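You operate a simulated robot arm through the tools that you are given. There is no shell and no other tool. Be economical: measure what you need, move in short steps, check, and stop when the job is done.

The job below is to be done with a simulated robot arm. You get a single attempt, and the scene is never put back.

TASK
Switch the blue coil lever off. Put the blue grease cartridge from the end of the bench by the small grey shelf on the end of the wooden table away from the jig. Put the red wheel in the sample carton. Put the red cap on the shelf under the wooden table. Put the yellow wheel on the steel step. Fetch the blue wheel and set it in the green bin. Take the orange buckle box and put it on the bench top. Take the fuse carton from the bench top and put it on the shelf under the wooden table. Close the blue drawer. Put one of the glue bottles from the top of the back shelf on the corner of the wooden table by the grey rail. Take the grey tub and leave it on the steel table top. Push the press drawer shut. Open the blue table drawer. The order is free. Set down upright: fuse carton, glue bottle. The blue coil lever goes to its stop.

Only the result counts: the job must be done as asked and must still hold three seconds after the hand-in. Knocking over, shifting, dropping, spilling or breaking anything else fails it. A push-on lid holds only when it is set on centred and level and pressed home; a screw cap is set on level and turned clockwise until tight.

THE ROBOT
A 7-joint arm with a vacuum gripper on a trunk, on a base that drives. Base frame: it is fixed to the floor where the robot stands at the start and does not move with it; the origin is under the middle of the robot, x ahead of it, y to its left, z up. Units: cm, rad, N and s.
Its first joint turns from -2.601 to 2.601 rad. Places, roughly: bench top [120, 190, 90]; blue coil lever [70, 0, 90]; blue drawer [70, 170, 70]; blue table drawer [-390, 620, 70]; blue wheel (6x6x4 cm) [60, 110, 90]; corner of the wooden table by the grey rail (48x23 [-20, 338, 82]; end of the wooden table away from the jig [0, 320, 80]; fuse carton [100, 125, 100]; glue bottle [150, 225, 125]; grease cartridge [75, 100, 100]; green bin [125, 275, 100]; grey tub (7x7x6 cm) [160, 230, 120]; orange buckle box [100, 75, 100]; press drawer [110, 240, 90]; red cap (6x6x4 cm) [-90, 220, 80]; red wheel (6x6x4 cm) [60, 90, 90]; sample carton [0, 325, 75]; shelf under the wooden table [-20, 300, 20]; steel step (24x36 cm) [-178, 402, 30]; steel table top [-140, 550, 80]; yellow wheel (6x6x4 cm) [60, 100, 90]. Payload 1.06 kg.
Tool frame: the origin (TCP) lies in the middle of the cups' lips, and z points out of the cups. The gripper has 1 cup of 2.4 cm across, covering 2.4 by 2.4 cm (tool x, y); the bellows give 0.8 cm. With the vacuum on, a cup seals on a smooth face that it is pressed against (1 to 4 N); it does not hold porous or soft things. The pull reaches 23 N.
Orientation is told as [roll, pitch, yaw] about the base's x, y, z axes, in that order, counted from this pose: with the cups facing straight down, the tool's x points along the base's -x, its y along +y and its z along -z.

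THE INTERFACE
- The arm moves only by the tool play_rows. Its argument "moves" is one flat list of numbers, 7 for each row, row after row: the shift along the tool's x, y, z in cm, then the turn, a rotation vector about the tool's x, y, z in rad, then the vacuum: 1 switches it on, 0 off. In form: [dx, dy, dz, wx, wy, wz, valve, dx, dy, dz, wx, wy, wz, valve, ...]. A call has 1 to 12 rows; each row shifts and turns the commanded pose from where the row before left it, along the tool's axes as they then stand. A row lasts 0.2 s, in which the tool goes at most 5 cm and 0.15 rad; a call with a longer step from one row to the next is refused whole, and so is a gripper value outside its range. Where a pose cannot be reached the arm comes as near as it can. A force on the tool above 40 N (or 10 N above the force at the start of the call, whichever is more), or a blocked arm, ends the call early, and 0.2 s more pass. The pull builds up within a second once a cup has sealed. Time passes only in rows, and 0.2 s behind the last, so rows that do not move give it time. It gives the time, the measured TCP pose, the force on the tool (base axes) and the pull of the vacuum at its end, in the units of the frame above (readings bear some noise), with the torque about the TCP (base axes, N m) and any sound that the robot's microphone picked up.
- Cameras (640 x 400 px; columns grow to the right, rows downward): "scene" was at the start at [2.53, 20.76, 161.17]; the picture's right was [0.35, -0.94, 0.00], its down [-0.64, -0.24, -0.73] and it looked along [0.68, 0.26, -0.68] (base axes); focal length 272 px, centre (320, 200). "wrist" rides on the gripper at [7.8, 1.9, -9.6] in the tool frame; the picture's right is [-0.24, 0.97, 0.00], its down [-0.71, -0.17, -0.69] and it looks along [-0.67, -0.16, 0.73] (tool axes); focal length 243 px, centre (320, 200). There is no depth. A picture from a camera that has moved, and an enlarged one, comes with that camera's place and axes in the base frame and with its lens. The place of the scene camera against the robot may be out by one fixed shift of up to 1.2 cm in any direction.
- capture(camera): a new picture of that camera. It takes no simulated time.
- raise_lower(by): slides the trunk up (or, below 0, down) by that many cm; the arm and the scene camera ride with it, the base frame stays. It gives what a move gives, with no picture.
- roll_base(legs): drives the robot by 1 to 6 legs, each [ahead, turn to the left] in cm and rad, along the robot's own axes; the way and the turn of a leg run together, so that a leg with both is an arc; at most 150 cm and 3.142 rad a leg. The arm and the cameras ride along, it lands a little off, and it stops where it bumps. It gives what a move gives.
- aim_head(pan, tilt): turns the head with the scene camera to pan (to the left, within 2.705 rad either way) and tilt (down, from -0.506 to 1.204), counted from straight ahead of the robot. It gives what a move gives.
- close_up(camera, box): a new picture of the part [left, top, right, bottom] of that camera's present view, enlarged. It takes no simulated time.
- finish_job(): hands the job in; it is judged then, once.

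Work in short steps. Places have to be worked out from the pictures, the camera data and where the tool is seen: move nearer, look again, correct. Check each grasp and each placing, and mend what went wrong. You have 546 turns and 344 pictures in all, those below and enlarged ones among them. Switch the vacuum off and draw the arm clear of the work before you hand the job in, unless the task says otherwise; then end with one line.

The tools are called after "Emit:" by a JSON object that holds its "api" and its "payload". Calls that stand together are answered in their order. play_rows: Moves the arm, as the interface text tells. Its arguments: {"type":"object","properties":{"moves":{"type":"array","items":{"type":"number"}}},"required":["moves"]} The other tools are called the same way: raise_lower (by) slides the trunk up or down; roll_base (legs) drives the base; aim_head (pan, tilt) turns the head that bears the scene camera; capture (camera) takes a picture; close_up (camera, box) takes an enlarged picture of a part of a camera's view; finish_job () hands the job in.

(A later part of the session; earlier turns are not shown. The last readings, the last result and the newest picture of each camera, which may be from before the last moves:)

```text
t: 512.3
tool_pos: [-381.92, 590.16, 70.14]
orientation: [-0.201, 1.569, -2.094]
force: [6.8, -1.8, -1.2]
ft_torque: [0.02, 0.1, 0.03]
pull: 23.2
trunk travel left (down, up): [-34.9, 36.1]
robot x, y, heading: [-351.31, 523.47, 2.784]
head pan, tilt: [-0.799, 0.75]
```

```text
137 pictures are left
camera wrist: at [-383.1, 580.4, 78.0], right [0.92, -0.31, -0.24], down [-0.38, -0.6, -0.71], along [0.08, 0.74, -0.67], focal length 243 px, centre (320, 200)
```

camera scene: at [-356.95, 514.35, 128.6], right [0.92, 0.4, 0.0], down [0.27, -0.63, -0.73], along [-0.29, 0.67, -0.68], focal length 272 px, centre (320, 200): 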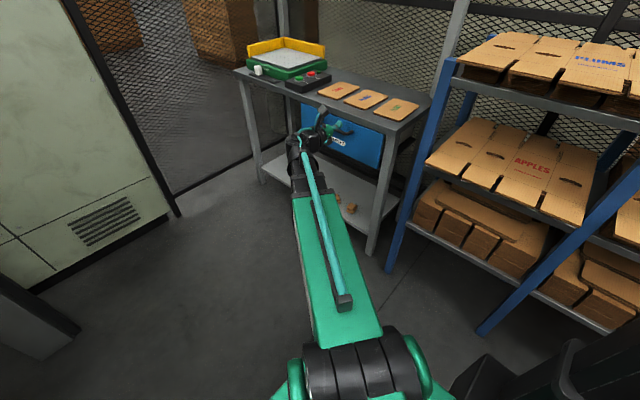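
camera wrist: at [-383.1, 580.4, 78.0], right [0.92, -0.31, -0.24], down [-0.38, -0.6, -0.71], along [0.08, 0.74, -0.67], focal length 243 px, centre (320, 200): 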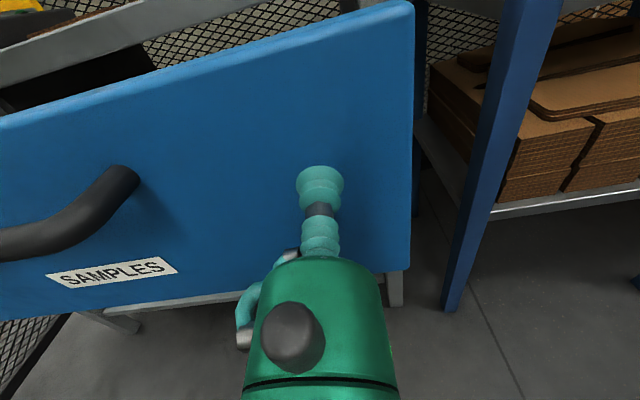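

Emit:
{"api": "play_rows", "payload": {"moves": [0, 0.3, -0.8, 0, 0, 0, 1, 0, 0.08, -1.2, 0, 0, 0, 1, 0, 0.08, -1.2, 0, 0, 0, 1, 0, 0.08, -1.2, 0, 0, 0, 1, 0, 0.08, -1.2, 0, 0, 0, 1, 0, 0.08, -1.2, 0, 0, 0, 1]}}

```text
t: 513.7
tool_pos: [-383.2, 583.52, 69.9]
orientation: [0.177, 1.569, -1.714]
force: [-8.1, 3.9, -2.3]
ft_torque: [0.02, 0.03, -0.02]
pull: 23.0
trunk travel left (down, up): [-34.9, 36.1]
robot x, y, heading: [-351.22, 523.51, 2.781]
head pan, tilt: [-0.799, 0.75]
```

Emit:
{"api": "play_rows", "payload": {"moves": [0, -0.3, -0.8, 0, 0, 0, 1, 0, 0.05, -1.2, 0, 0, 0, 1, 0, 0.05, -1.2, 0, 0, 0, 1, 0, 0.05, -1.2, 0, 0, 0, 1]}}

Emit:
{"api": "capture", "payload": {"camera": "wrist"}}

```text
t: 514.7
tool_pos: [-384.85, 579.23, 69.99]
orientation: [0.087, 1.568, -1.803]
force: [-0.2, 0.9, -0.2]
ft_torque: [0.01, 0.01, 0.0]
pull: 0.1
trunk travel left (down, up): [-34.9, 36.1]
robot x, y, heading: [-351.3, 523.39, 2.776]
head pan, tilt: [-0.799, 0.75]
```

```text
136 pictures are left
camera wrist: at [-386.0, 569.51, 77.89], right [0.92, -0.31, -0.24], down [-0.38, -0.6, -0.71], along [0.08, 0.74, -0.67], focal length 243 px, centre (320, 200)
```

wrist: 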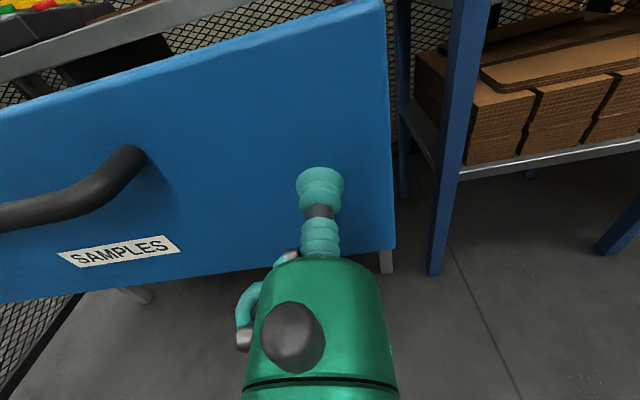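

The seal broke as the drawer reached its stop, ~28 cm open. I switch the vacuum off, back away and check.

Emit:
{"api": "play_rows", "payload": {"moves": [0, 0, -2, 0, 0, 0, 0, 0, 0, -3, 0, 0, 0, 0, 0, 0, -3, 0, 0, 0, 0, 0, 0, 0, 0, 0, 0, 0]}}

Emit:
{"api": "raise_lower", "payload": {"by": 36}}

Emit:
{"api": "capture", "payload": {"camera": "scene"}}

```text
t: 515.7
tool_pos: [-387.24, 571.84, 69.85]
orientation: [0.005, 1.568, -1.885]
force: [-0.6, 0.2, 0.0]
ft_torque: [0.05, 0.01, -0.01]
pull: 0.0
trunk travel left (down, up): [-34.9, 36.1]
robot x, y, heading: [-351.09, 523.54, 2.781]
head pan, tilt: [-0.799, 0.75]
```

```text
t: 519.2
tool_pos: [-387.25, 571.88, 105.9]
orientation: [0.047, 1.569, -1.848]
force: [0.1, -0.1, -0.4]
ft_torque: [0.04, -0.04, 0.0]
pull: 0.1
trunk travel left (down, up): [-70.9, 0.1]
robot x, y, heading: [-351.27, 523.46, 2.787]
head pan, tilt: [-0.799, 0.75]
```

```text
135 pictures are left
camera scene: at [-356.95, 514.36, 164.6], right [0.92, 0.4, 0.0], down [0.27, -0.63, -0.73], along [-0.29, 0.67, -0.68], focal length 272 px, centre (320, 200)
```

scene: 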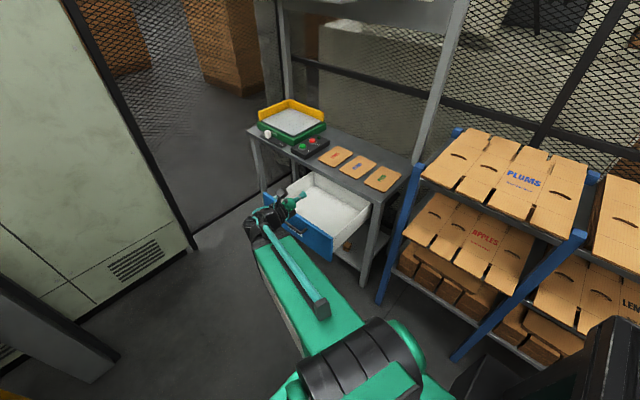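

The drawer is open. I turn the tool down again, swing it to the front, and reverse out of the corridor.

Emit:
{"api": "play_rows", "payload": {"moves": [0, 0, 0, 0, -0.143, 0, 0, 0, 0, 0, 0, -0.143, 0, 0, 0, 0, 0, 0, -0.143, 0, 0, 0, 0, 0, 0, -0.143, 0, 0, 0, 0, 0, 0, -0.143, 0, 0, 0, 0, 0, 0, -0.143, 0, 0, 0, 0, 0, 0, -0.143, 0, 0, 0, 0, 0, 0, -0.143, 0, 0, 0, 0, 0, 0, -0.143, 0, 0, 0, 0, 0, 0, -0.143, 0, 0, 0, 0, 0, 0, -0.141, 0, 0]}}

Emit:
{"api": "play_rows", "payload": {"moves": [-3.1, -2.9, -1.5, 0, 0, -0.068, 0, -3.1, -2.9, -1.5, 0, 0, -0.068, 0, -3.1, -2.9, -1.5, 0, 0, -0.068, 0, -3.1, -2.9, -1.5, 0, 0, -0.068, 0, -3.1, -2.9, -1.5, 0, 0, -0.068, 0, -3.1, -2.9, -1.5, 0, 0, -0.068, 0, -3.1, -2.9, -1.5, 0, 0, -0.068, 0, -3.1, -2.9, -1.5, 0, 0, -0.068, 0]}}

Emit:
{"api": "roll_base", "payload": {"legs": [[-60, 0.09], [-120, 0], [-60, -0.09], [-30, 0]]}}

```text
t: 521.6
tool_pos: [-387.62, 572.11, 105.8]
orientation: [-0.001, -0.004, -1.895]
force: [0.1, 0.8, -0.1]
ft_torque: [0.04, 0.01, 0.01]
pull: 0.1
out of reach, approached as far as the arm can: row 2
trunk travel left (down, up): [-70.9, 0.1]
robot x, y, heading: [-350.61, 523.76, 2.783]
head pan, tilt: [-0.799, 0.75]
```

```text
t: 523.4
tool_pos: [-412.4, 549.58, 118.25]
orientation: [-0.001, 0.001, -1.347]
force: [-0.2, -0.4, 0.1]
ft_torque: [0.0, 0.0, 0.01]
pull: 0.1
trunk travel left (down, up): [-70.9, 0.1]
robot x, y, heading: [-351.26, 523.22, 2.784]
head pan, tilt: [-0.799, 0.75]
```

```text
t: 537.2
tool_pos: [-153.28, 470.61, 118.13]
orientation: [-0.002, 0.001, -1.33]
force: [0.5, -0.7, 0.3]
ft_torque: [-0.01, 0.01, -0.02]
pull: 0.0
trunk travel left (down, up): [-70.9, 0.1]
robot x, y, heading: [-91.72, 445.48, 2.805]
head pan, tilt: [-0.799, 0.75]
```

Emit:
{"api": "roll_base", "payload": {"legs": [[-150, -0.04], [-33, 0], [0, 1.7], [130, 0], [105, 0]]}}

Emit:
{"api": "aim_head", "payload": {"pan": -1.4, "tilt": 0.45}}

Emit:
{"api": "capture", "payload": {"camera": "scene"}}

```text
t: 561.7
tool_pos: [3.85, 90.37, 117.96]
orientation: [0.0, -0.001, 0.333]
force: [0.4, 0.7, -0.1]
ft_torque: [0.0, -0.02, 0.01]
pull: 0.2
trunk travel left (down, up): [-70.9, 0.1]
robot x, y, heading: [23.14, 153.98, -1.824]
head pan, tilt: [-0.799, 0.75]
```

```text
t: 562.7
tool_pos: [4.01, 90.27, 118.1]
orientation: [0.0, 0.001, 0.331]
force: [-0.2, 0.7, 0.4]
ft_torque: [0.01, 0.01, -0.02]
pull: 0.1
trunk travel left (down, up): [-70.9, 0.1]
robot x, y, heading: [23.44, 153.96, -1.819]
head pan, tilt: [-1.4, 0.45]
```

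```text
134 pictures are left
camera scene: at [31.01, 155.64, 167.24], right [0.08, 1.0, 0.0], down [0.43, -0.03, -0.9], along [-0.9, 0.07, -0.44], focal length 272 px, centre (320, 200)
```

scene: 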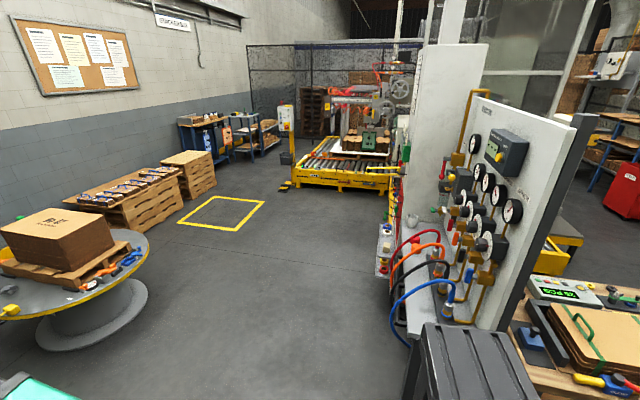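

Emit:
{"api": "close_up", "payload": {"camera": "scene", "box": [360, 190, 480, 300]}}

```text
3.64 times, centred on (420, 245) of scene
camera zoom: at [31.01, 155.64, 167.24], right [0.08, 1.0, 0.0], down [0.43, -0.03, -0.9], along [-0.9, 0.07, -0.44], focal length 988 px, centre (-44, 36)
```

zoom: 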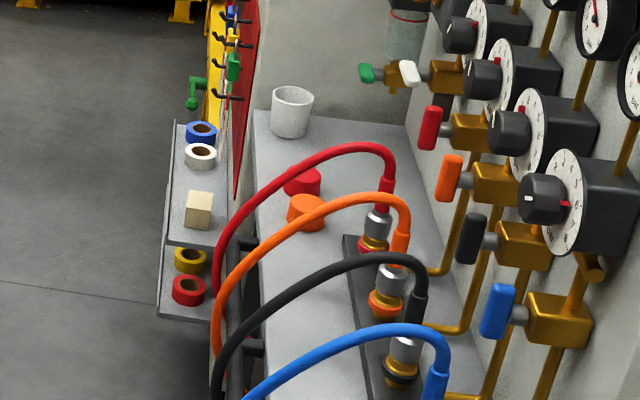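

The red cap is at ≈(-86,216,82) on the gauge stand, west of the red hose. I drive to ≈(-75,140), south of it.

Emit:
{"api": "roll_base", "payload": {"legs": [[0, -1.18], [98, 0]]}}

Emit:
{"api": "play_rows", "payload": {"moves": [3.4, 2.5, 0, 0, 0, 0.14, 0, 3.7, 1.95, 0, 0, 0, 0.14, 0, 3.93, 1.37, 0, 0, 0, 0.14, 0, 4.08, 0.76, 0, 0, 0, 0.14, 0, 4.15, 0.13, 0, 0, 0, 0.14, 0, 4.12, -0.5, 0, 0, 0, 0.14, 0]}}

Emit:
{"api": "aim_head", "payload": {"pan": -1.3, "tilt": 0.8}}

Emit:
{"api": "capture", "payload": {"camera": "scene"}}

```text
t: 570.9
tool_pos: [-142.09, 135.61, 117.97]
orientation: [0.0, -0.002, -0.86]
force: [-0.1, 0.3, 0.2]
ft_torque: [0.03, 0.0, 0.03]
pull: 0.1
trunk travel left (down, up): [-70.9, 0.1]
robot x, y, heading: [-75.71, 141.71, -3.017]
head pan, tilt: [-1.4, 0.45]
```

```text
t: 572.3
tool_pos: [-144.48, 160.63, 118.14]
orientation: [-0.002, -0.002, -1.7]
force: [1.2, -0.3, 0.4]
ft_torque: [-0.02, -0.03, -0.01]
pull: 0.0
trunk travel left (down, up): [-70.9, 0.1]
robot x, y, heading: [-75.7, 141.12, -3.013]
head pan, tilt: [-1.4, 0.45]
```

```text
t: 573.1
tool_pos: [-144.51, 160.66, 118.16]
orientation: [0.0, 0.0, -1.699]
force: [0.7, -0.1, 0.8]
ft_torque: [0.0, 0.0, 0.02]
pull: 0.1
trunk travel left (down, up): [-70.9, 0.1]
robot x, y, heading: [-75.8, 141.07, -3.009]
head pan, tilt: [-1.3, 0.799]
```

```text
132 pictures are left
camera scene: at [-72.98, 133.19, 164.21], right [0.92, 0.39, 0.0], down [0.28, -0.66, -0.7], along [-0.27, 0.64, -0.72], focal length 272 px, centre (320, 200)
```

scene: 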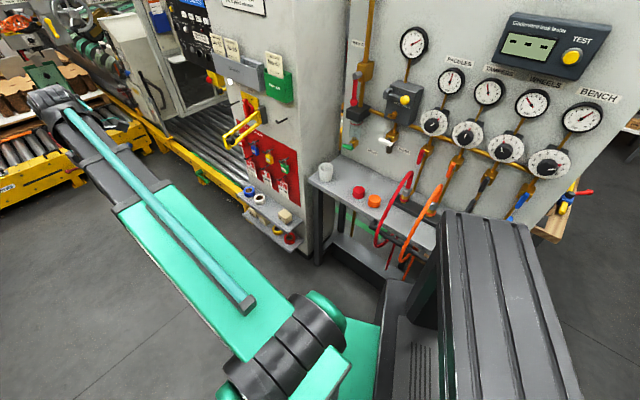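

I swing the arm north while turning the tool so the camera ends on the robot's side, clear of hoses and couplings.

Emit:
{"api": "play_rows", "payload": {"moves": [-0.55, 3.66, 0, 0, 0, 0.147, 0, 0, 3.7, 0, 0, 0, 0.147, 0, 4.8, -0.51, 0, 0, 0, 0.147, 0, 4.755, -0.85, 0, 0, 0, 0.147, 0, 4.68, -1.18, 0, 0, 0, 0.147, 0, 4.585, -1.52, 0, 0, 0, 0.147, 0, 4.465, -1.84, 0, 0, 0, 0.147, 0, 4.32, -2.155, 0, 0, 0, 0.147, 0, 4.16, -2.46, 0, 0, 0, 0.147, 0]}}

Emit:
{"api": "play_rows", "payload": {"moves": [3.97, -2.75, 0, 0, 0, 0.147, 0, 3.76, -3.03, 0, 0, 0, 0.147, 0, 3.54, -3.29, 0, 0, 0, 0.147, 0, 3.29, -3.53, 0, 0, 0, 0.147, 0, 3.03, -3.76, 0, 0, 0, 0.147, 0, 2.76, -3.97, 0, 0, 0, 0.147, 0, 2.47, -4.15, 0, 0, 0, 0.147, 0, 2.16, -4.32, 0, 0, 0, 0.147, 0]}}

Emit:
{"api": "capture", "payload": {"camera": "wrist"}}

```text
t: 575.1
tool_pos: [-120.15, 187.16, 118.0]
orientation: [0.0, 0.0, -3.023]
force: [0.3, -0.3, -0.2]
ft_torque: [0.01, 0.0, -0.01]
pull: 0.1
trunk travel left (down, up): [-70.9, 0.1]
robot x, y, heading: [-75.79, 141.09, -3.015]
head pan, tilt: [-1.3, 0.799]
```

```text
t: 576.9
tool_pos: [-85.99, 204.29, 118.07]
orientation: [0.001, 0.001, 2.084]
force: [-0.6, 0.3, 0.7]
ft_torque: [-0.02, 0.0, 0.0]
pull: 0.0
trunk travel left (down, up): [-70.9, 0.1]
robot x, y, heading: [-75.9, 141.24, -3.013]
head pan, tilt: [-1.3, 0.799]
```

```text
131 pictures are left
camera wrist: at [-83.76, 196.46, 127.68], right [-0.96, -0.27, 0.0], down [-0.2, 0.7, 0.68], along [-0.19, 0.66, -0.73], focal length 243 px, centre (320, 200)
```

wrist: 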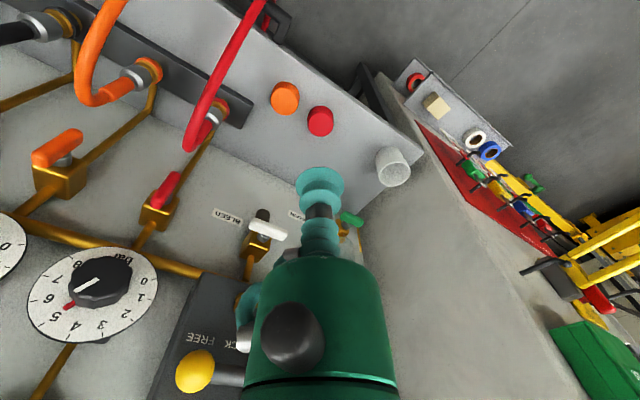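

Emit:
{"api": "play_rows", "payload": {"moves": [-4.07, -0.95, 1.5, 0, 0, 0, 0, -4.07, -0.95, 1.5, 0, 0, 0, 0, -4.07, -0.95, 2, 0, 0, 0, 0, 0, 0, 4.5, 0, 0, 0, 0, 0, 0, 4.5, 0, 0, 0, 0]}}

Emit:
{"api": "capture", "payload": {"camera": "wrist"}}

```text
t: 578.1
tool_pos: [-89.74, 216.02, 104.03]
orientation: [0.0, 0.0, 2.088]
force: [-0.3, 0.5, -0.9]
ft_torque: [-0.01, 0.0, 0.01]
pull: 0.0
trunk travel left (down, up): [-70.9, 0.1]
robot x, y, heading: [-76.24, 140.97, -3.012]
head pan, tilt: [-1.3, 0.799]
```

```text
130 pictures are left
camera wrist: at [-87.47, 208.29, 113.68], right [-0.96, -0.27, 0.0], down [-0.2, 0.7, 0.68], along [-0.19, 0.66, -0.73], focal length 243 px, centre (320, 200)
```

wrist: 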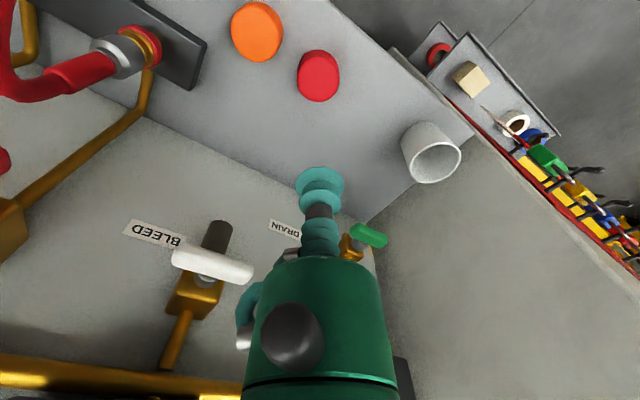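

Emit:
{"api": "play_rows", "payload": {"moves": [-1.3, -0.4, 3, 0, 0, 0, 0, 0, 0, 4.5, 0, 0, 0, 0, 0, 0, 4.5, 0, 0, 0, 0]}}

Emit:
{"api": "capture", "payload": {"camera": "wrist"}}

```text
t: 578.9
tool_pos: [-89.96, 217.44, 92.13]
orientation: [0.0, 0.001, 2.088]
force: [-0.2, 0.3, -0.4]
ft_torque: [0.01, -0.03, 0.03]
pull: 0.1
trunk travel left (down, up): [-70.9, 0.1]
robot x, y, heading: [-75.45, 141.31, -3.012]
head pan, tilt: [-1.3, 0.799]
```

```text
129 pictures are left
camera wrist: at [-87.76, 209.6, 101.77], right [-0.96, -0.28, 0.0], down [-0.2, 0.7, 0.68], along [-0.19, 0.66, -0.73], focal length 243 px, centre (320, 200)
```

wrist: 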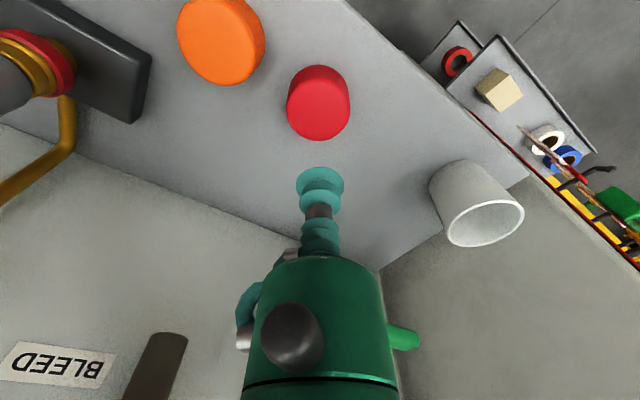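

Emit:
{"api": "play_rows", "payload": {"moves": [0.8, 0.1, 3, 0, 0, 0, 0, 0, 0, 2, 0, 0, 0, 1, 0, 0, 1, 0, 0, 0, 1, 0, 0, 0.7, 0, 0, 0, 1, 0, 0, 0.5, 0, 0, 0, 1]}}

Emit:
{"api": "capture", "payload": {"camera": "wrist"}}

```text
t: 580.1
tool_pos: [-89.74, 216.53, 84.82]
orientation: [-0.001, 0.001, 2.086]
force: [0.4, -0.8, 0.6]
ft_torque: [0.03, 0.0, -0.02]
pull: 0.0
trunk travel left (down, up): [-70.9, 0.1]
robot x, y, heading: [-75.85, 141.03, -3.015]
head pan, tilt: [-1.3, 0.799]
```

```text
128 pictures are left
camera wrist: at [-87.52, 208.79, 94.4], right [-0.96, -0.28, 0.0], down [-0.2, 0.7, 0.68], along [-0.19, 0.66, -0.73], focal length 243 px, centre (320, 200)
```

wrist: 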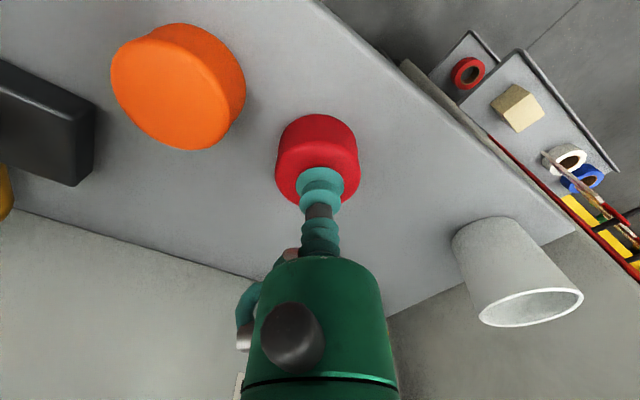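

Emit:
{"api": "play_rows", "payload": {"moves": [0, 0, 0.5, 0, 0, 0, 1, 0, 0, 0.5, 0, 0, 0, 1, 0, 0, 0.3, 0, 0, 0, 1]}}

```text
t: 580.9
tool_pos: [-89.75, 216.63, 83.45]
orientation: [0.0, 0.001, 2.087]
force: [1.0, 0.2, 0.7]
ft_torque: [0.01, -0.01, 0.02]
pull: 23.0
trunk travel left (down, up): [-70.9, 0.1]
robot x, y, heading: [-75.62, 141.43, -3.014]
head pan, tilt: [-1.3, 0.799]
```

Sealed. I lift the red cap, retract, and swing to the front.

Emit:
{"api": "play_rows", "payload": {"moves": [0, 0, -1, 0, 0, 0, 1, 0, 0, -3, 0, 0, 0, 1, 0, 0, -4.5, 0, 0, 0, 1, 2.5, 0.9, -4, 0, 0, 0, 1, 2.5, 0.9, -4, 0, 0, 0, 1, 2.5, 0.9, -4, 0, 0, 0, 1, 0, 0, -4.5, 0, 0, 0, 1, 0, 0, -4.5, 0, 0, 0, 1, 0, 0, -4, 0, 0, 0, 1]}}

Emit:
{"api": "play_rows", "payload": {"moves": [-1.54, 4.23, 0, 0, 0, -0.067, 1, -1.54, 4.23, 0, 0, 0, -0.067, 1, -1.54, 4.23, 0, 0, 0, -0.067, 1, -1.54, 4.23, 0, 0, 0, -0.067, 1, -1.54, 4.23, 0, 0, 0, -0.067, 1, -1.54, 4.23, 0, 0, 0, -0.067, 1, -1.54, 4.23, 0, 0, 0, -0.067, 1, -1.54, 4.23, 0, 0, 0, -0.067, 1, -1.54, 4.23, 0, 0, 0, -0.067, 1, -1.54, 4.23, 0, 0, 0, -0.067, 1, -1.54, 4.23, 0, 0, 0, -0.067, 1]}}

Emit:
{"api": "play_rows", "payload": {"moves": [-1.54, 4.23, 0, 0, 0, -0.067, 1, -1.54, 4.23, 0, 0, 0, -0.067, 1, -1.54, 4.23, 0, 0, 0, -0.067, 1, -1.54, 4.23, 0, 0, 0, -0.067, 1, -1.54, 4.23, 0, 0, 0, -0.067, 1, -1.54, 4.23, 0, 0, 0, -0.067, 1, -1.54, 4.23, 0, 0, 0, -0.067, 1, -1.54, 4.23, 0, 0, 0, -0.067, 1, -1.54, 4.23, 0, 0, 0, -0.067, 1, -1.54, 4.23, 0, 0, 0, -0.067, 1, -1.54, 4.23, 0, 0, 0, -0.067, 1]}}

```text
t: 582.9
tool_pos: [-88.43, 208.56, 117.0]
orientation: [0.0, 0.001, 2.088]
force: [0.5, 0.2, -0.1]
ft_torque: [0.01, -0.02, -0.01]
pull: 23.1
trunk travel left (down, up): [-70.9, 0.1]
robot x, y, heading: [-75.58, 141.31, -3.009]
head pan, tilt: [-1.3, 0.799]
```

```text
t: 585.3
tool_pos: [-130.84, 185.38, 117.37]
orientation: [-0.001, 0.0, 2.825]
force: [-0.5, 0.7, -0.1]
ft_torque: [-0.01, -0.01, 0.0]
pull: 22.7
trunk travel left (down, up): [-70.9, 0.1]
robot x, y, heading: [-75.43, 141.51, -3.014]
head pan, tilt: [-1.3, 0.799]
```

```text
t: 587.7
tool_pos: [-146.57, 139.8, 117.11]
orientation: [0.0, 0.0, -2.722]
force: [0.2, 0.4, 0.7]
ft_torque: [-0.02, 0.01, 0.03]
pull: 22.8
trunk travel left (down, up): [-70.9, 0.1]
robot x, y, heading: [-75.74, 141.18, -3.011]
head pan, tilt: [-1.3, 0.799]
```

Emit:
{"api": "roll_base", "payload": {"legs": [[-98, 0], [0, 1.08], [-72, 0.06], [-74, 0.06]]}}

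Emit:
{"api": "aim_head", "payload": {"pan": -1.2, "tilt": 0.9}}

Emit:
{"api": "capture", "payload": {"camera": "scene"}}

```text
t: 602.8
tool_pos: [40.15, 228.94, 117.08]
orientation: [0.0, 0.0, -1.528]
force: [-0.2, 0.8, -0.3]
ft_torque: [0.0, 0.0, -0.01]
pull: 22.5
trunk travel left (down, up): [-70.9, 0.1]
robot x, y, heading: [64.98, 295.38, -1.82]
head pan, tilt: [-1.3, 0.799]
```

```text
t: 603.4
tool_pos: [40.11, 228.95, 117.08]
orientation: [0.001, -0.002, -1.527]
force: [-0.8, 0.4, 0.0]
ft_torque: [-0.03, 0.02, -0.01]
pull: 22.9
trunk travel left (down, up): [-70.9, 0.1]
robot x, y, heading: [64.99, 295.34, -1.82]
head pan, tilt: [-1.201, 0.901]
```

```text
127 pictures are left
camera scene: at [74.28, 295.21, 163.41], right [-0.12, 0.99, 0.0], down [0.78, 0.1, -0.62], along [-0.62, -0.08, -0.78], focal length 272 px, centre (320, 200)
```

scene: 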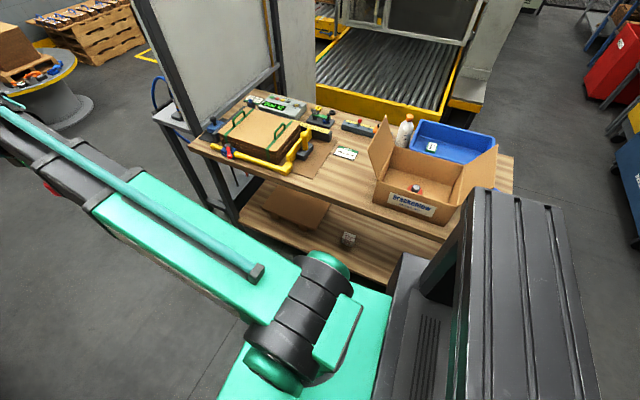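

I swing to the lowering point beside the table's near end, then lower the trunk.

Emit:
{"api": "play_rows", "payload": {"moves": [3.19, -3.43, 0, 0, 0, 0.068, 1, 3.19, -3.43, 0, 0, 0, 0.068, 1, 3.19, -3.43, 0, 0, 0, 0.068, 1, 3.19, -3.43, 0, 0, 0, 0.068, 1, 3.19, -3.43, 0, 0, 0, 0.068, 1, 3.19, -3.43, 0, 0, 0, 0.068, 1, 3.19, -3.43, 0, 0, 0, 0.068, 1]}}

Emit:
{"api": "raise_lower", "payload": {"by": -40}}

Emit:
{"api": "raise_lower", "payload": {"by": -30}}

Emit:
{"api": "capture", "payload": {"camera": "scene"}}

```text
t: 605.0
tool_pos: [20.03, 254.56, 116.99]
orientation: [0.003, -0.001, -2.005]
force: [-0.2, -0.1, 0.1]
ft_torque: [-0.02, -0.03, 0.0]
pull: 22.9
trunk travel left (down, up): [-70.9, 0.1]
robot x, y, heading: [65.09, 294.81, -1.816]
head pan, tilt: [-1.201, 0.901]
```

```text
t: 608.9
tool_pos: [20.03, 254.53, 76.86]
orientation: [-0.001, -0.001, -2.002]
force: [0.2, 0.4, 0.5]
ft_torque: [0.01, 0.01, 0.0]
pull: 23.6
trunk travel left (down, up): [-30.9, 40.1]
robot x, y, heading: [64.59, 295.41, -1.816]
head pan, tilt: [-1.201, 0.901]
```

```text
t: 611.9
tool_pos: [19.99, 254.62, 46.93]
orientation: [-0.001, 0.0, -2.001]
force: [1.0, -0.4, 0.9]
ft_torque: [0.01, -0.01, 0.0]
pull: 23.0
trunk travel left (down, up): [-0.9, 70.1]
robot x, y, heading: [64.96, 295.46, -1.816]
head pan, tilt: [-1.201, 0.901]
```

```text
126 pictures are left
camera scene: at [74.27, 295.2, 93.41], right [-0.12, 0.99, 0.0], down [0.78, 0.1, -0.62], along [-0.62, -0.08, -0.78], focal length 272 px, centre (320, 200)
```

scene: 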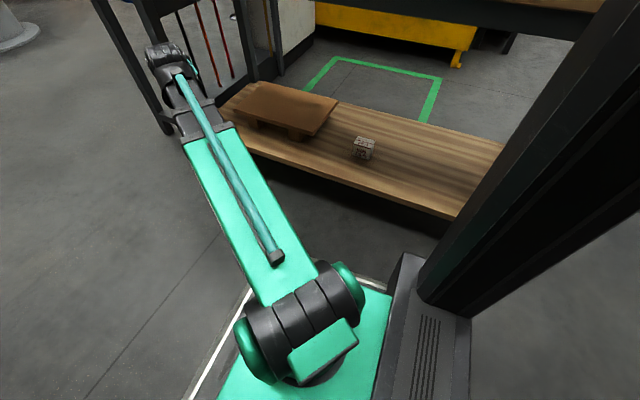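

Emit:
{"api": "play_rows", "payload": {"moves": [0, 0, 4.25, 0, 0, 0, 1, 0, 0, 4.25, 0, 0, 0, 1, 0, 0, 4.25, 0, 0, 0, 1, 0, 0, 4.25, 0, 0, 0, 1, 2.61, -4.03, 0, 0, 0, 0, 1, 2.61, -4.03, 0, 0, 0, 0, 1, 2.61, -4.03, 0, 0, 0, 0, 1, 2.61, -4.03, 0, 0, 0, 0, 1, 2.61, -4.03, 0, 0, 0, 0, 1, 2.61, -4.03, 0, 0, 0, 0, 1, 2.61, -4.03, 0, 0, 0, 0, 1]}}

Emit:
{"api": "play_rows", "payload": {"moves": [3.95, -1.96, 0, 0, 0, 0, 1, 3.95, -1.96, 0, 0, 0, 0, 1, 3.95, -1.96, 0, 0, 0, 0, 1, 3.95, -1.96, 0, 0, 0, 0, 1, 3.95, -1.96, 0, 0, 0, 0, 1, 3.95, -1.96, 0, 0, 0, 0, 1, 3.95, -1.96, 0, 0, 0, 0, 1]}}

Emit:
{"api": "capture", "payload": {"camera": "wrist"}}

Emit:
{"api": "capture", "payload": {"camera": "scene"}}

```text
t: 614.2
tool_pos: [2.13, 282.86, 29.93]
orientation: [0.0, 0.001, -2.003]
force: [-0.4, -0.3, 1.0]
ft_torque: [0.02, -0.01, 0.0]
pull: 23.5
trunk travel left (down, up): [-0.9, 70.1]
robot x, y, heading: [64.92, 294.89, -1.82]
head pan, tilt: [-1.201, 0.901]
```

```text
t: 615.9
tool_pos: [1.28, 313.53, 29.98]
orientation: [0.002, 0.0, -2.002]
force: [0.3, 0.1, 0.1]
ft_torque: [-0.03, -0.03, -0.02]
pull: 22.4
trunk travel left (down, up): [-0.9, 70.1]
robot x, y, heading: [64.48, 295.2, -1.815]
head pan, tilt: [-1.201, 0.901]
```

```text
125 pictures are left
camera wrist: at [6.25, 319.9, 39.68], right [0.78, -0.62, 0.0], down [-0.45, -0.57, 0.68], along [-0.42, -0.54, -0.73], focal length 243 px, centre (320, 200)
```

wrist: 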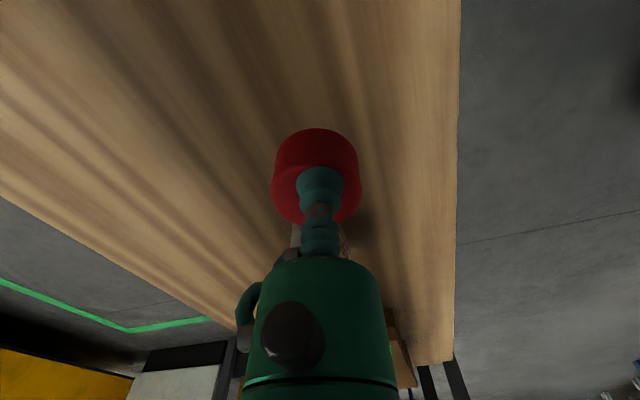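

```text
124 pictures are left
camera scene: at [74.27, 295.19, 93.41], right [-0.12, 0.99, 0.0], down [0.78, 0.1, -0.62], along [-0.62, -0.08, -0.78], focal length 272 px, centre (320, 200)
```

scene: 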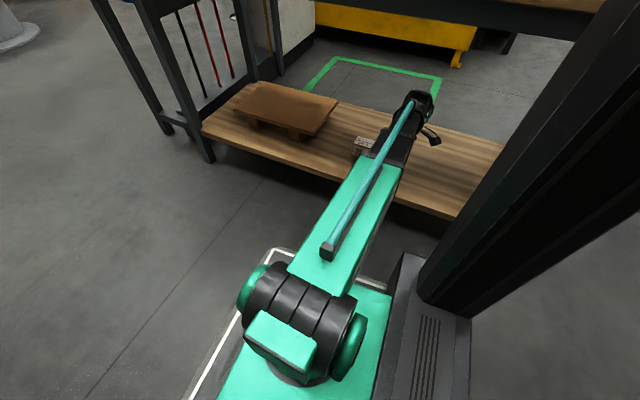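

Over the shelf. Lower to contact.

Emit:
{"api": "play_rows", "payload": {"moves": [0, 0, 3, 0, 0, 0, 1, 0, 0, 2, 0, 0, 0, 1, 0, 0, 1, 0, 0, 0, 1, 0, 0, 0.6, 0, 0, 0, 1]}}

```text
t: 616.9
tool_pos: [1.24, 313.65, 23.42]
orientation: [-0.001, 0.001, -2.005]
force: [0.9, 1.8, 3.2]
ft_torque: [-0.01, 0.0, 0.01]
pull: 21.9
trunk travel left (down, up): [-0.9, 70.1]
robot x, y, heading: [64.58, 295.22, -1.822]
head pan, tilt: [-1.201, 0.901]
```

Contact. Release, lift, and check.

Emit:
{"api": "play_rows", "payload": {"moves": [0, 0, 0.2, 0, 0, 0, 0, 0, 0, 0, 0, 0, 0, 0, 0, 0, 0, 0, 0, 0, 0, 0, 0, 0, 0, 0, 0, 0, 0, 0, -0.8, 0, 0, 0, 0, 0, 0, -2, 0, 0, 0, 0, 0, 0, -4.5, 0, 0, 0, 0]}}

Emit:
{"api": "capture", "payload": {"camera": "wrist"}}

```text
t: 618.5
tool_pos: [1.25, 313.78, 30.51]
orientation: [0.002, 0.001, -2.002]
force: [0.9, 0.2, -0.4]
ft_torque: [0.0, 0.02, 0.0]
pull: 0.1
trunk travel left (down, up): [-0.9, 70.1]
robot x, y, heading: [64.39, 295.41, -1.816]
head pan, tilt: [-1.201, 0.901]
```

```text
123 pictures are left
camera wrist: at [6.31, 319.96, 40.17], right [0.78, -0.62, 0.0], down [-0.45, -0.57, 0.68], along [-0.42, -0.54, -0.73], focal length 243 px, centre (320, 200)
```

wrist: 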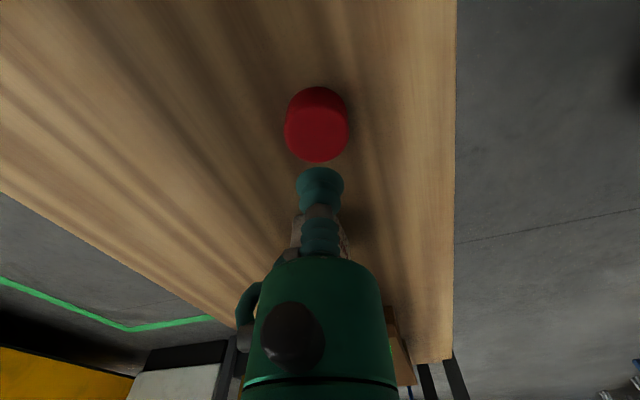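

Cap is on the shelf. I back the arm out and raise the trunk, then swing to the front.

Emit:
{"api": "play_rows", "payload": {"moves": [-3.95, 1.96, 0, 0, 0, 0, 0, -3.95, 1.96, 0, 0, 0, 0, 0, -3.95, 1.96, 0, 0, 0, 0, 0, -3.95, 1.96, 0, 0, 0, 0, 0, -3.95, 1.96, 0, 0, 0, 0, 0, -3.95, 1.96, 0, 0, 0, 0, 0, -3.95, 1.96, 0, 0, 0, 0, 0]}}

Emit:
{"api": "play_rows", "payload": {"moves": [-2.61, 4.03, 0, 0, 0, 0, 0, -2.61, 4.03, 0, 0, 0, 0, 0, -2.61, 4.03, 0, 0, 0, 0, 0, -2.61, 4.03, 0, 0, 0, 0, 0, -2.61, 4.03, 0, 0, 0, 0, 0, -2.61, 4.03, 0, 0, 0, 0, 0, -2.61, 4.03, 0, 0, 0, 0, 0]}}

Emit:
{"api": "raise_lower", "payload": {"by": 40}}

Emit:
{"api": "raise_lower", "payload": {"by": 30}}

Emit:
{"api": "play_rows", "payload": {"moves": [-3.19, 3.43, -1, 0, 0, -0.068, 0, -3.19, 3.43, -1, 0, 0, -0.068, 0, -3.19, 3.43, -1, 0, 0, -0.068, 0, -3.19, 3.43, -1, 0, 0, -0.068, 0, -3.19, 3.43, -1, 0, 0, -0.068, 0, -3.19, 3.43, -1, 0, 0, -0.068, 0, -3.19, 3.43, -1, 0, 0, -0.068, 0]}}

```text
t: 620.0
tool_pos: [2.19, 282.54, 30.41]
orientation: [-0.001, 0.0, -2.004]
force: [-0.1, -0.8, 0.2]
ft_torque: [0.02, -0.03, 0.03]
pull: 0.1
trunk travel left (down, up): [-0.9, 70.1]
robot x, y, heading: [65.47, 294.89, -1.816]
head pan, tilt: [-1.201, 0.901]
```

```text
t: 621.6
tool_pos: [19.96, 254.44, 30.36]
orientation: [0.0, 0.0, -2.005]
force: [0.1, 0.6, -0.6]
ft_torque: [0.01, 0.0, -0.02]
pull: 0.1
trunk travel left (down, up): [-0.9, 70.1]
robot x, y, heading: [64.91, 295.17, -1.819]
head pan, tilt: [-1.201, 0.901]
```

```text
t: 625.5
tool_pos: [19.88, 254.49, 70.35]
orientation: [-0.002, 0.001, -2.003]
force: [0.1, 0.3, -0.6]
ft_torque: [0.0, -0.02, 0.02]
pull: 0.0
trunk travel left (down, up): [-40.9, 30.1]
robot x, y, heading: [64.92, 294.85, -1.819]
head pan, tilt: [-1.201, 0.901]
```

```text
t: 628.5
tool_pos: [19.94, 254.54, 100.29]
orientation: [0.001, 0.002, -2.002]
force: [-0.2, -0.3, -0.1]
ft_torque: [-0.01, -0.03, -0.01]
pull: 0.2
trunk travel left (down, up): [-70.9, 0.1]
robot x, y, heading: [64.83, 294.9, -1.816]
head pan, tilt: [-1.201, 0.901]
```

```text
t: 630.1
tool_pos: [38.15, 227.61, 107.13]
orientation: [0.001, 0.001, -1.526]
force: [1.0, -0.6, -0.4]
ft_torque: [-0.03, 0.01, 0.01]
pull: 0.0
trunk travel left (down, up): [-70.9, 0.1]
robot x, y, heading: [64.75, 295.18, -1.813]
head pan, tilt: [-1.201, 0.901]
```

Finally the yellow wheel. I turn the tool back so the camera is lateral, and drive to the bench end.

Emit:
{"api": "play_rows", "payload": {"moves": [0, 0, -2, 0, 0, -0.15, 0, 0, 0, -2, 0, 0, -0.15, 0, 0, 0, -2, 0, 0, -0.15, 0, 0, 0, -2, 0, 0, -0.15, 0, 0, 0, -2, 0, 0, -0.15, 0, 0, 0, -2, 0, 0, -0.15, 0, 0, 0, -1, 0, 0, -0.15, 0, 0, 0, 0, 0, 0, -0.15, 0, 0, 0, 0, 0, 0, -0.15, 0, 0, 0, 0, 0, 0, -0.15, 0, 0, 0, 0, 0, 0, -0.15, 0]}}

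Emit:
{"api": "roll_base", "payload": {"legs": [[0, -0.05], [120, 0], [57, -0.03]]}}

```text
t: 632.5
tool_pos: [38.07, 227.62, 120.41]
orientation: [0.001, 0.001, 0.126]
force: [-0.3, -0.4, -0.3]
ft_torque: [-0.01, 0.02, 0.0]
pull: 0.1
trunk travel left (down, up): [-70.9, 0.1]
robot x, y, heading: [65.02, 295.25, -1.82]
head pan, tilt: [-1.201, 0.901]
```

```text
t: 641.8
tool_pos: [-13.04, 59.76, 120.35]
orientation: [-0.001, -0.002, 0.077]
force: [-0.7, -0.5, 0.4]
ft_torque: [0.03, 0.01, -0.01]
pull: 0.1
trunk travel left (down, up): [-70.9, 0.1]
robot x, y, heading: [16.86, 125.93, -1.862]
head pan, tilt: [-1.201, 0.901]
```

Emit:
{"api": "play_rows", "payload": {"moves": [-4.23, -1.66, 0, 0, 0, -0.068, 0, -4.23, -1.66, 0, 0, 0, -0.068, 0, -4.23, -1.66, 0, 0, 0, -0.068, 0, -4.23, -1.66, 0, 0, 0, -0.068, 0, -4.23, -1.66, 0, 0, 0, -0.068, 0, -4.23, -1.66, 0, 0, 0, -0.068, 0, -4.23, -1.66, 0, 0, 0, -0.068, 0, -4.23, -1.66, 0, 0, 0, -0.068, 0, -4.23, -1.66, 0, 0, 0, -0.068, 0, -4.23, -1.66, 0, 0, 0, -0.068, 0]}}

Emit:
{"api": "play_rows", "payload": {"moves": [-4.23, -1.66, 0, 0, 0, -0.068, 0, -4.23, -1.66, 0, 0, 0, -0.068, 0, -4.23, -1.66, 0, 0, 0, -0.068, 0, -4.23, -1.66, 0, 0, 0, -0.068, 0, -4.23, -1.66, 0, 0, 0, -0.068, 0, -4.23, -1.66, 0, 0, 0, -0.068, 0, -4.23, -1.66, 0, 0, 0, -0.068, 0, -4.23, -1.66, 0, 0, 0, -0.068, 0, -4.23, -1.66, 1, 0, 0, -0.068, 0]}}

Emit:
{"api": "capture", "payload": {"camera": "wrist"}}

```text
t: 644.0
tool_pos: [31.58, 60.11, 120.1]
orientation: [0.001, -0.001, 0.758]
force: [-0.4, -0.7, 0.5]
ft_torque: [0.02, -0.01, 0.01]
pull: 0.0
trunk travel left (down, up): [-70.9, 0.1]
robot x, y, heading: [16.86, 126.05, -1.865]
head pan, tilt: [-1.201, 0.901]
```

```text
t: 646.0
tool_pos: [63.49, 84.23, 119.55]
orientation: [-0.001, 0.0, 1.373]
force: [0.6, -0.5, -0.6]
ft_torque: [0.01, -0.05, 0.01]
pull: 0.1
trunk travel left (down, up): [-70.9, 0.1]
robot x, y, heading: [17.32, 125.76, -1.859]
head pan, tilt: [-1.201, 0.901]
```

```text
122 pictures are left
camera wrist: at [60.16, 76.9, 129.18], right [-0.91, 0.42, 0.0], down [0.31, 0.66, 0.68], along [0.29, 0.62, -0.73], focal length 243 px, centre (320, 200)
```

wrist: 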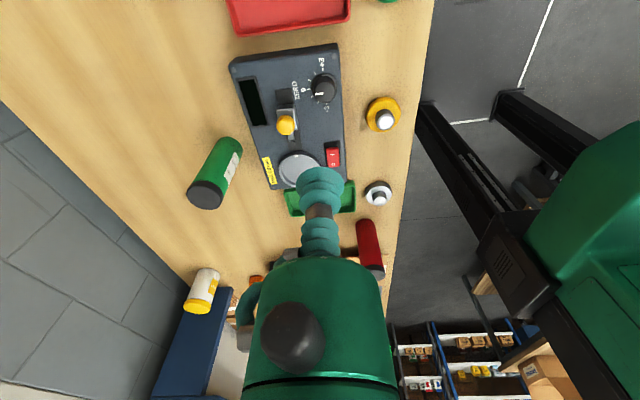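

Emit:
{"api": "play_rows", "payload": {"moves": [-2.93, 1.96, 3, 0, 0, 0, 0, -2.93, 1.96, 3, 0, 0, 0, 0, -2.93, 1.96, 3, 0, 0, 0, 0, -2.93, 1.96, 3, 0, 0, 0, 0, 0, 0, 4.5, 0, 0, 0, 0]}}

Emit:
{"api": "capture", "payload": {"camera": "wrist"}}

```text
t: 647.2
tool_pos: [57.97, 97.29, 103.0]
orientation: [0.002, -0.001, 1.369]
force: [0.8, -1.0, 0.2]
ft_torque: [0.02, -0.01, 0.02]
pull: 0.2
trunk travel left (down, up): [-70.9, 0.1]
robot x, y, heading: [17.01, 125.96, -1.859]
head pan, tilt: [-1.201, 0.901]
```

```text
121 pictures are left
camera wrist: at [54.67, 89.89, 112.61], right [-0.91, 0.42, 0.0], down [0.31, 0.66, 0.69], along [0.29, 0.62, -0.73], focal length 243 px, centre (320, 200)
```

wrist: 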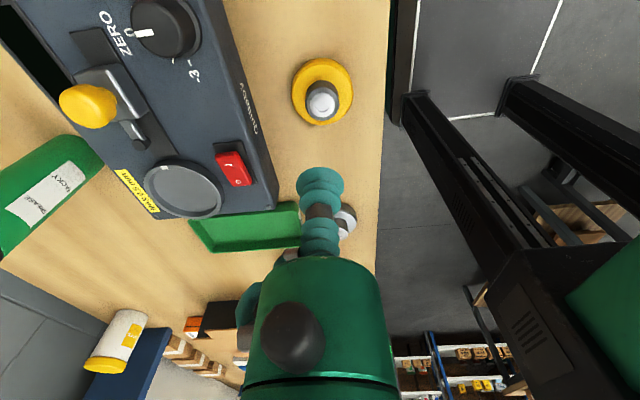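

Emit:
{"api": "play_rows", "payload": {"moves": [-0.4, 0, 4, 0, 0, 0, 0, 0, 0, 4, 0, 0, 0, 0, 0, 0, 2.3, 0, 0, 0, 1, 0, 0, 0.8, 0, 0, 0, 1, 0, 0, 0.5, 0, 0, 0, 1, 0, 0, 0.4, 0, 0, 0, 1]}}

```text
t: 648.6
tool_pos: [58.09, 98.08, 91.03]
orientation: [-0.002, 0.0, 1.37]
force: [2.2, 3.2, 18.6]
ft_torque: [-0.03, -0.02, 0.01]
pull: 22.9
trunk travel left (down, up): [-70.9, 0.1]
robot x, y, heading: [17.18, 125.89, -1.859]
head pan, tilt: [-1.201, 0.901]
```

Sealed. I lift, extend, and swing to the front, then drive to the corridor by the steel step.

Emit:
{"api": "play_rows", "payload": {"moves": [0, 0, -1, 0, 0, 0, 1, 0, 0, -3, 0, 0, 0, 1, 0, 0, -4.5, 0, 0, 0, 1, 0, 0, -4.5, 0, 0, 0, 1, 0, 0, -4.5, 0, 0, 0, 1, 1.2, -2.6, -3.8, 0, 0, 0, 1, 1.2, -2.6, -3.8, 0, 0, 0, 1, 1.2, -2.6, -3.8, 0, 0, 0, 1, 0.5, -1, 0, 0, 0, 0, 1]}}

Emit:
{"api": "play_rows", "payload": {"moves": [3.96, 1.68, 0, 0, 0, 0.069, 1, 3.96, 1.68, 0, 0, 0, 0.069, 1, 3.96, 1.68, 0, 0, 0, 0.069, 1, 3.96, 1.68, 0, 0, 0, 0.069, 1, 3.96, 1.68, 0, 0, 0, 0.069, 1, 3.96, 1.68, 0, 0, 0, 0.069, 1, 3.96, 1.68, 0, 0, 0, 0.069, 1, 3.96, 1.68, 0, 0, 0, 0.069, 1, 3.96, 1.68, 0, 0, 0, 0.069, 1]}}

Emit:
{"api": "play_rows", "payload": {"moves": [3.96, 1.68, 0, 0, 0, 0.069, 1, 3.96, 1.68, 0, 0, 0, 0.069, 1, 3.96, 1.68, 0, 0, 0, 0.069, 1, 3.96, 1.68, 0, 0, 0, 0.069, 1, 3.96, 1.68, 0, 0, 0, 0.069, 1, 3.96, 1.68, 0, 0, 0, 0.069, 1, 3.96, 1.68, 0, 0, 0, 0.069, 1, 3.96, 1.68, 0, 0, 0, 0.069, 1]}}

Emit:
{"api": "roll_base", "payload": {"legs": [[-133, 0], [-40, 0.1], [-90, 0.26]]}}

```text
t: 650.6
tool_pos: [66.16, 92.17, 119.87]
orientation: [0.0, 0.0, 1.371]
force: [0.3, -0.3, -1.2]
ft_torque: [-0.01, 0.0, 0.02]
pull: 22.8
trunk travel left (down, up): [-70.9, 0.1]
robot x, y, heading: [16.87, 125.6, -1.864]
head pan, tilt: [-1.201, 0.901]
```

```text
t: 652.6
tool_pos: [36.61, 68.14, 119.75]
orientation: [0.0, -0.001, 0.749]
force: [-0.4, 0.3, -0.7]
ft_torque: [0.01, 0.01, 0.0]
pull: 23.1
trunk travel left (down, up): [-70.9, 0.1]
robot x, y, heading: [17.08, 126.07, -1.863]
head pan, tilt: [-1.201, 0.901]
```

```text
t: 654.4
tool_pos: [2.74, 64.45, 119.84]
orientation: [0.0, -0.002, 0.198]
force: [-0.3, -0.4, -1.7]
ft_torque: [0.01, 0.02, 0.02]
pull: 23.1
trunk travel left (down, up): [-70.9, 0.1]
robot x, y, heading: [17.03, 125.75, -1.865]
head pan, tilt: [-1.201, 0.901]
```

```text
t: 667.5
tool_pos: [75.92, 320.97, 119.91]
orientation: [-0.001, 0.0, 0.58]
force: [0.2, -0.1, -0.7]
ft_torque: [0.01, -0.03, -0.02]
pull: 23.3
trunk travel left (down, up): [-70.9, 0.1]
robot x, y, heading: [66.16, 383.15, -1.484]
head pan, tilt: [-1.201, 0.901]
```

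Emit:
{"api": "roll_base", "payload": {"legs": [[0, -2.04], [150, 0], [42, 0]]}}

Emit:
{"api": "aim_head", "payload": {"pan": 0.9, "tilt": 0.85}}

Emit:
{"api": "capture", "payload": {"camera": "scene"}}

```text
t: 681.9
tool_pos: [-171.0, 470.11, 119.83]
orientation: [-0.001, -0.002, -1.448]
force: [-0.3, -0.5, 0.8]
ft_torque: [0.01, -0.01, 0.02]
pull: 0.0
trunk travel left (down, up): [-70.9, 0.1]
robot x, y, heading: [-111.4, 451.27, 2.772]
head pan, tilt: [-1.201, 0.901]
```

```text
t: 683.9
tool_pos: [-171.01, 469.98, 119.77]
orientation: [-0.001, 0.001, -1.449]
force: [0.1, -0.1, 0.0]
ft_torque: [-0.01, -0.02, 0.04]
pull: 0.2
trunk travel left (down, up): [-70.9, 0.1]
robot x, y, heading: [-111.03, 451.49, 2.776]
head pan, tilt: [0.901, 0.85]
```

```text
120 pictures are left
camera scene: at [-120.15, 430.63, 163.8], right [-0.51, 0.86, 0.0], down [0.65, 0.38, -0.66], along [-0.57, -0.33, -0.75], focal length 272 px, centre (320, 200)
```

scene: 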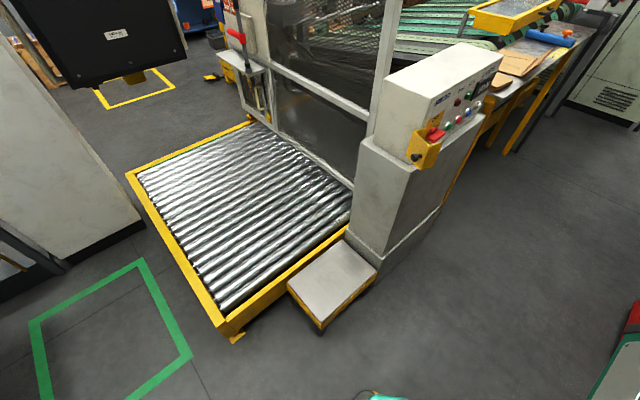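

The wheel was lost on the way. I scan the floor behind me for it.

Emit:
{"api": "aim_head", "payload": {"pan": 2.6, "tilt": 0.55}}

Emit:
{"api": "capture", "payload": {"camera": "scene"}}

```text
t: 685.6
tool_pos: [-170.96, 469.91, 119.81]
orientation: [-0.001, 0.0, -1.448]
force: [0.3, 0.3, -0.2]
ft_torque: [0.0, -0.01, 0.0]
pull: 0.1
trunk travel left (down, up): [-70.9, 0.1]
robot x, y, heading: [-110.93, 451.11, 2.775]
head pan, tilt: [2.601, 0.55]
```

```text
119 pictures are left
camera scene: at [-107.9, 427.5, 166.34], right [-0.79, -0.61, 0.0], down [-0.32, 0.41, -0.85], along [0.52, -0.67, -0.52], focal length 272 px, centre (320, 200)
```

scene: 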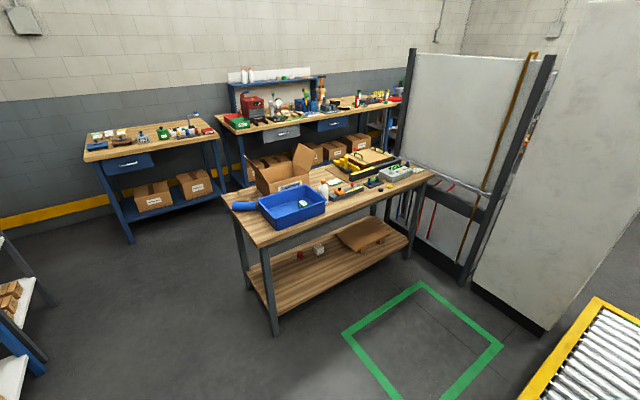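

Emit:
{"api": "close_up", "payload": {"camera": "scene", "box": [210, 130, 450, 290]}}

Emit:
{"api": "aim_head", "payload": {"pan": -2.6, "tilt": 0.55}}

Emit:
{"api": "capture", "payload": {"camera": "scene"}}

```text
2.50 times, centred on (330, 210) of scene
camera zoom: at [-107.9, 427.5, 166.34], right [-0.79, -0.61, 0.0], down [-0.32, 0.41, -0.85], along [0.52, -0.67, -0.52], focal length 679 px, centre (295, 175)
```

zoom: 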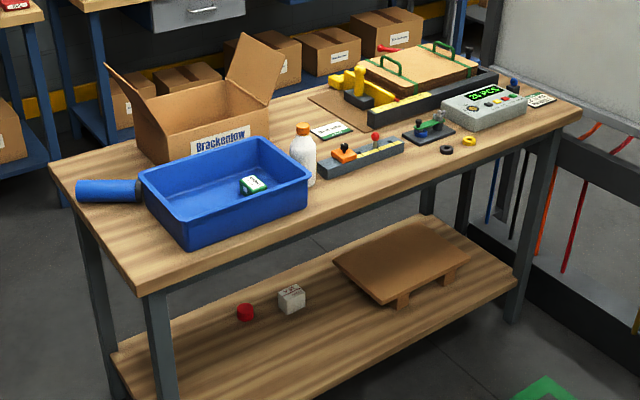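

```text
t: 689.7
tool_pos: [-170.88, 469.95, 119.87]
orientation: [-0.001, -0.001, -1.448]
force: [-0.6, 0.2, -0.3]
ft_torque: [0.02, 0.0, -0.02]
pull: 0.0
trunk travel left (down, up): [-70.9, 0.1]
robot x, y, heading: [-110.84, 451.33, 2.774]
head pan, tilt: [-2.601, 0.55]
```

```text
117 pictures are left
camera scene: at [-104.56, 436.13, 166.34], right [0.17, -0.99, 0.0], down [-0.51, -0.09, -0.85], along [0.84, 0.15, -0.52], focal length 272 px, centre (320, 200)
```

scene: 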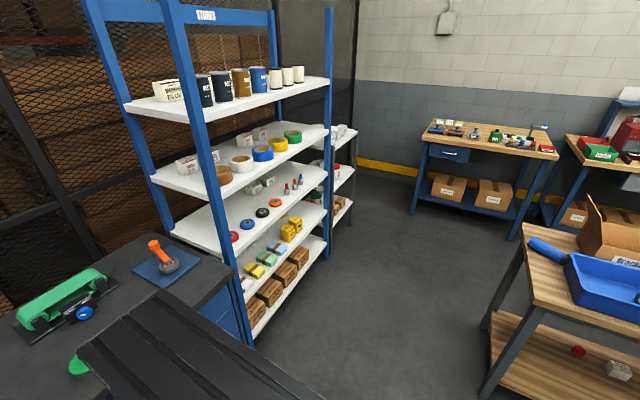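

Emit:
{"api": "aim_head", "payload": {"pan": 0.2, "tilt": 0.9}}

Emit:
{"api": "capture", "payload": {"camera": "scene"}}

Emit:
{"api": "aim_head", "payload": {"pan": 1.8, "tilt": 0.9}}

Emit:
{"api": "capture", "payload": {"camera": "scene"}}

Emit:
{"api": "capture", "payload": {"camera": "wrist"}}

```text
t: 692.1
tool_pos: [-170.89, 470.03, 119.76]
orientation: [0.0, 0.001, -1.449]
force: [0.2, 0.4, 0.5]
ft_torque: [0.0, -0.03, -0.01]
pull: 0.1
trunk travel left (down, up): [-70.9, 0.1]
robot x, y, heading: [-110.73, 451.32, 2.774]
head pan, tilt: [0.201, 0.901]
```

```text
116 pictures are left
camera scene: at [-120.85, 435.86, 163.41], right [0.17, 0.99, 0.0], down [0.77, -0.13, -0.62], along [-0.61, 0.1, -0.78], focal length 272 px, centre (320, 200)
```

scene: 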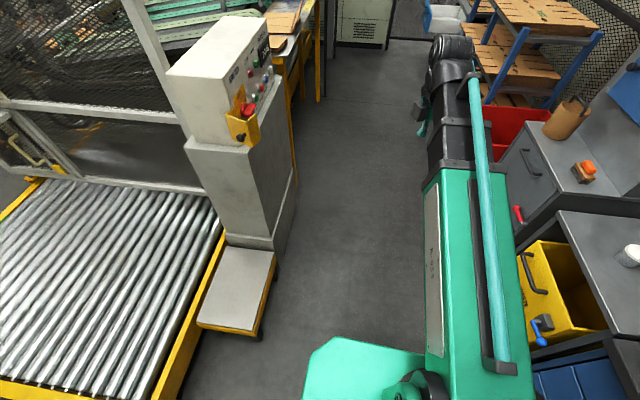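

```text
t: 693.8
tool_pos: [-171.0, 470.02, 119.76]
orientation: [0.001, 0.001, -1.449]
force: [0.9, -0.2, 0.2]
ft_torque: [-0.01, 0.01, -0.01]
pull: 0.0
trunk travel left (down, up): [-70.9, 0.1]
robot x, y, heading: [-110.78, 451.07, 2.776]
head pan, tilt: [1.799, 0.901]
```

```text
115 pictures are left
camera scene: at [-114.47, 427.12, 163.41], right [-0.99, 0.14, 0.0], down [0.11, 0.78, -0.62], along [-0.09, -0.61, -0.78], focal length 272 px, centre (320, 200)
```

scene: 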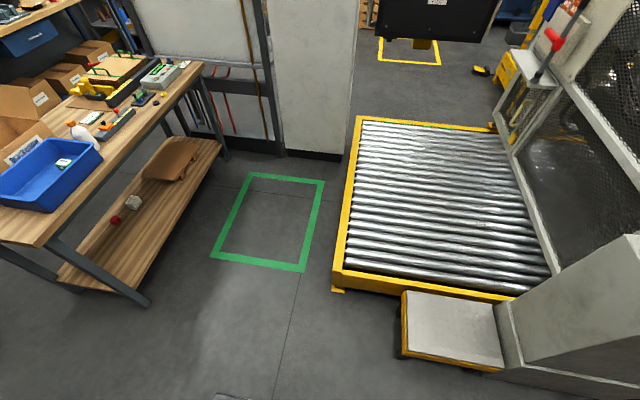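

```text
114 pictures are left
camera wrist: at [-170.0, 477.89, 129.49], right [0.99, -0.11, 0.0], down [-0.08, -0.72, 0.69], along [-0.08, -0.68, -0.73], focal length 243 px, centre (320, 200)
```

wrist: 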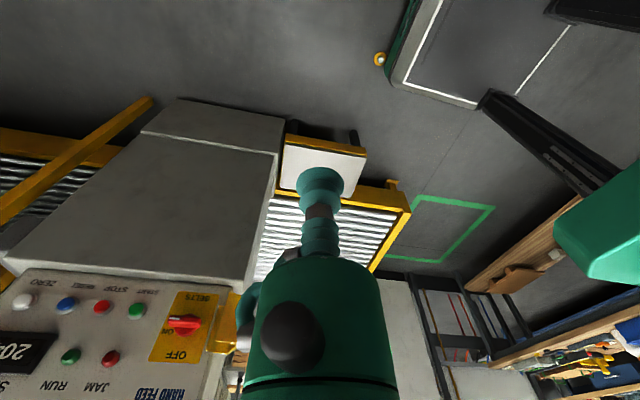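

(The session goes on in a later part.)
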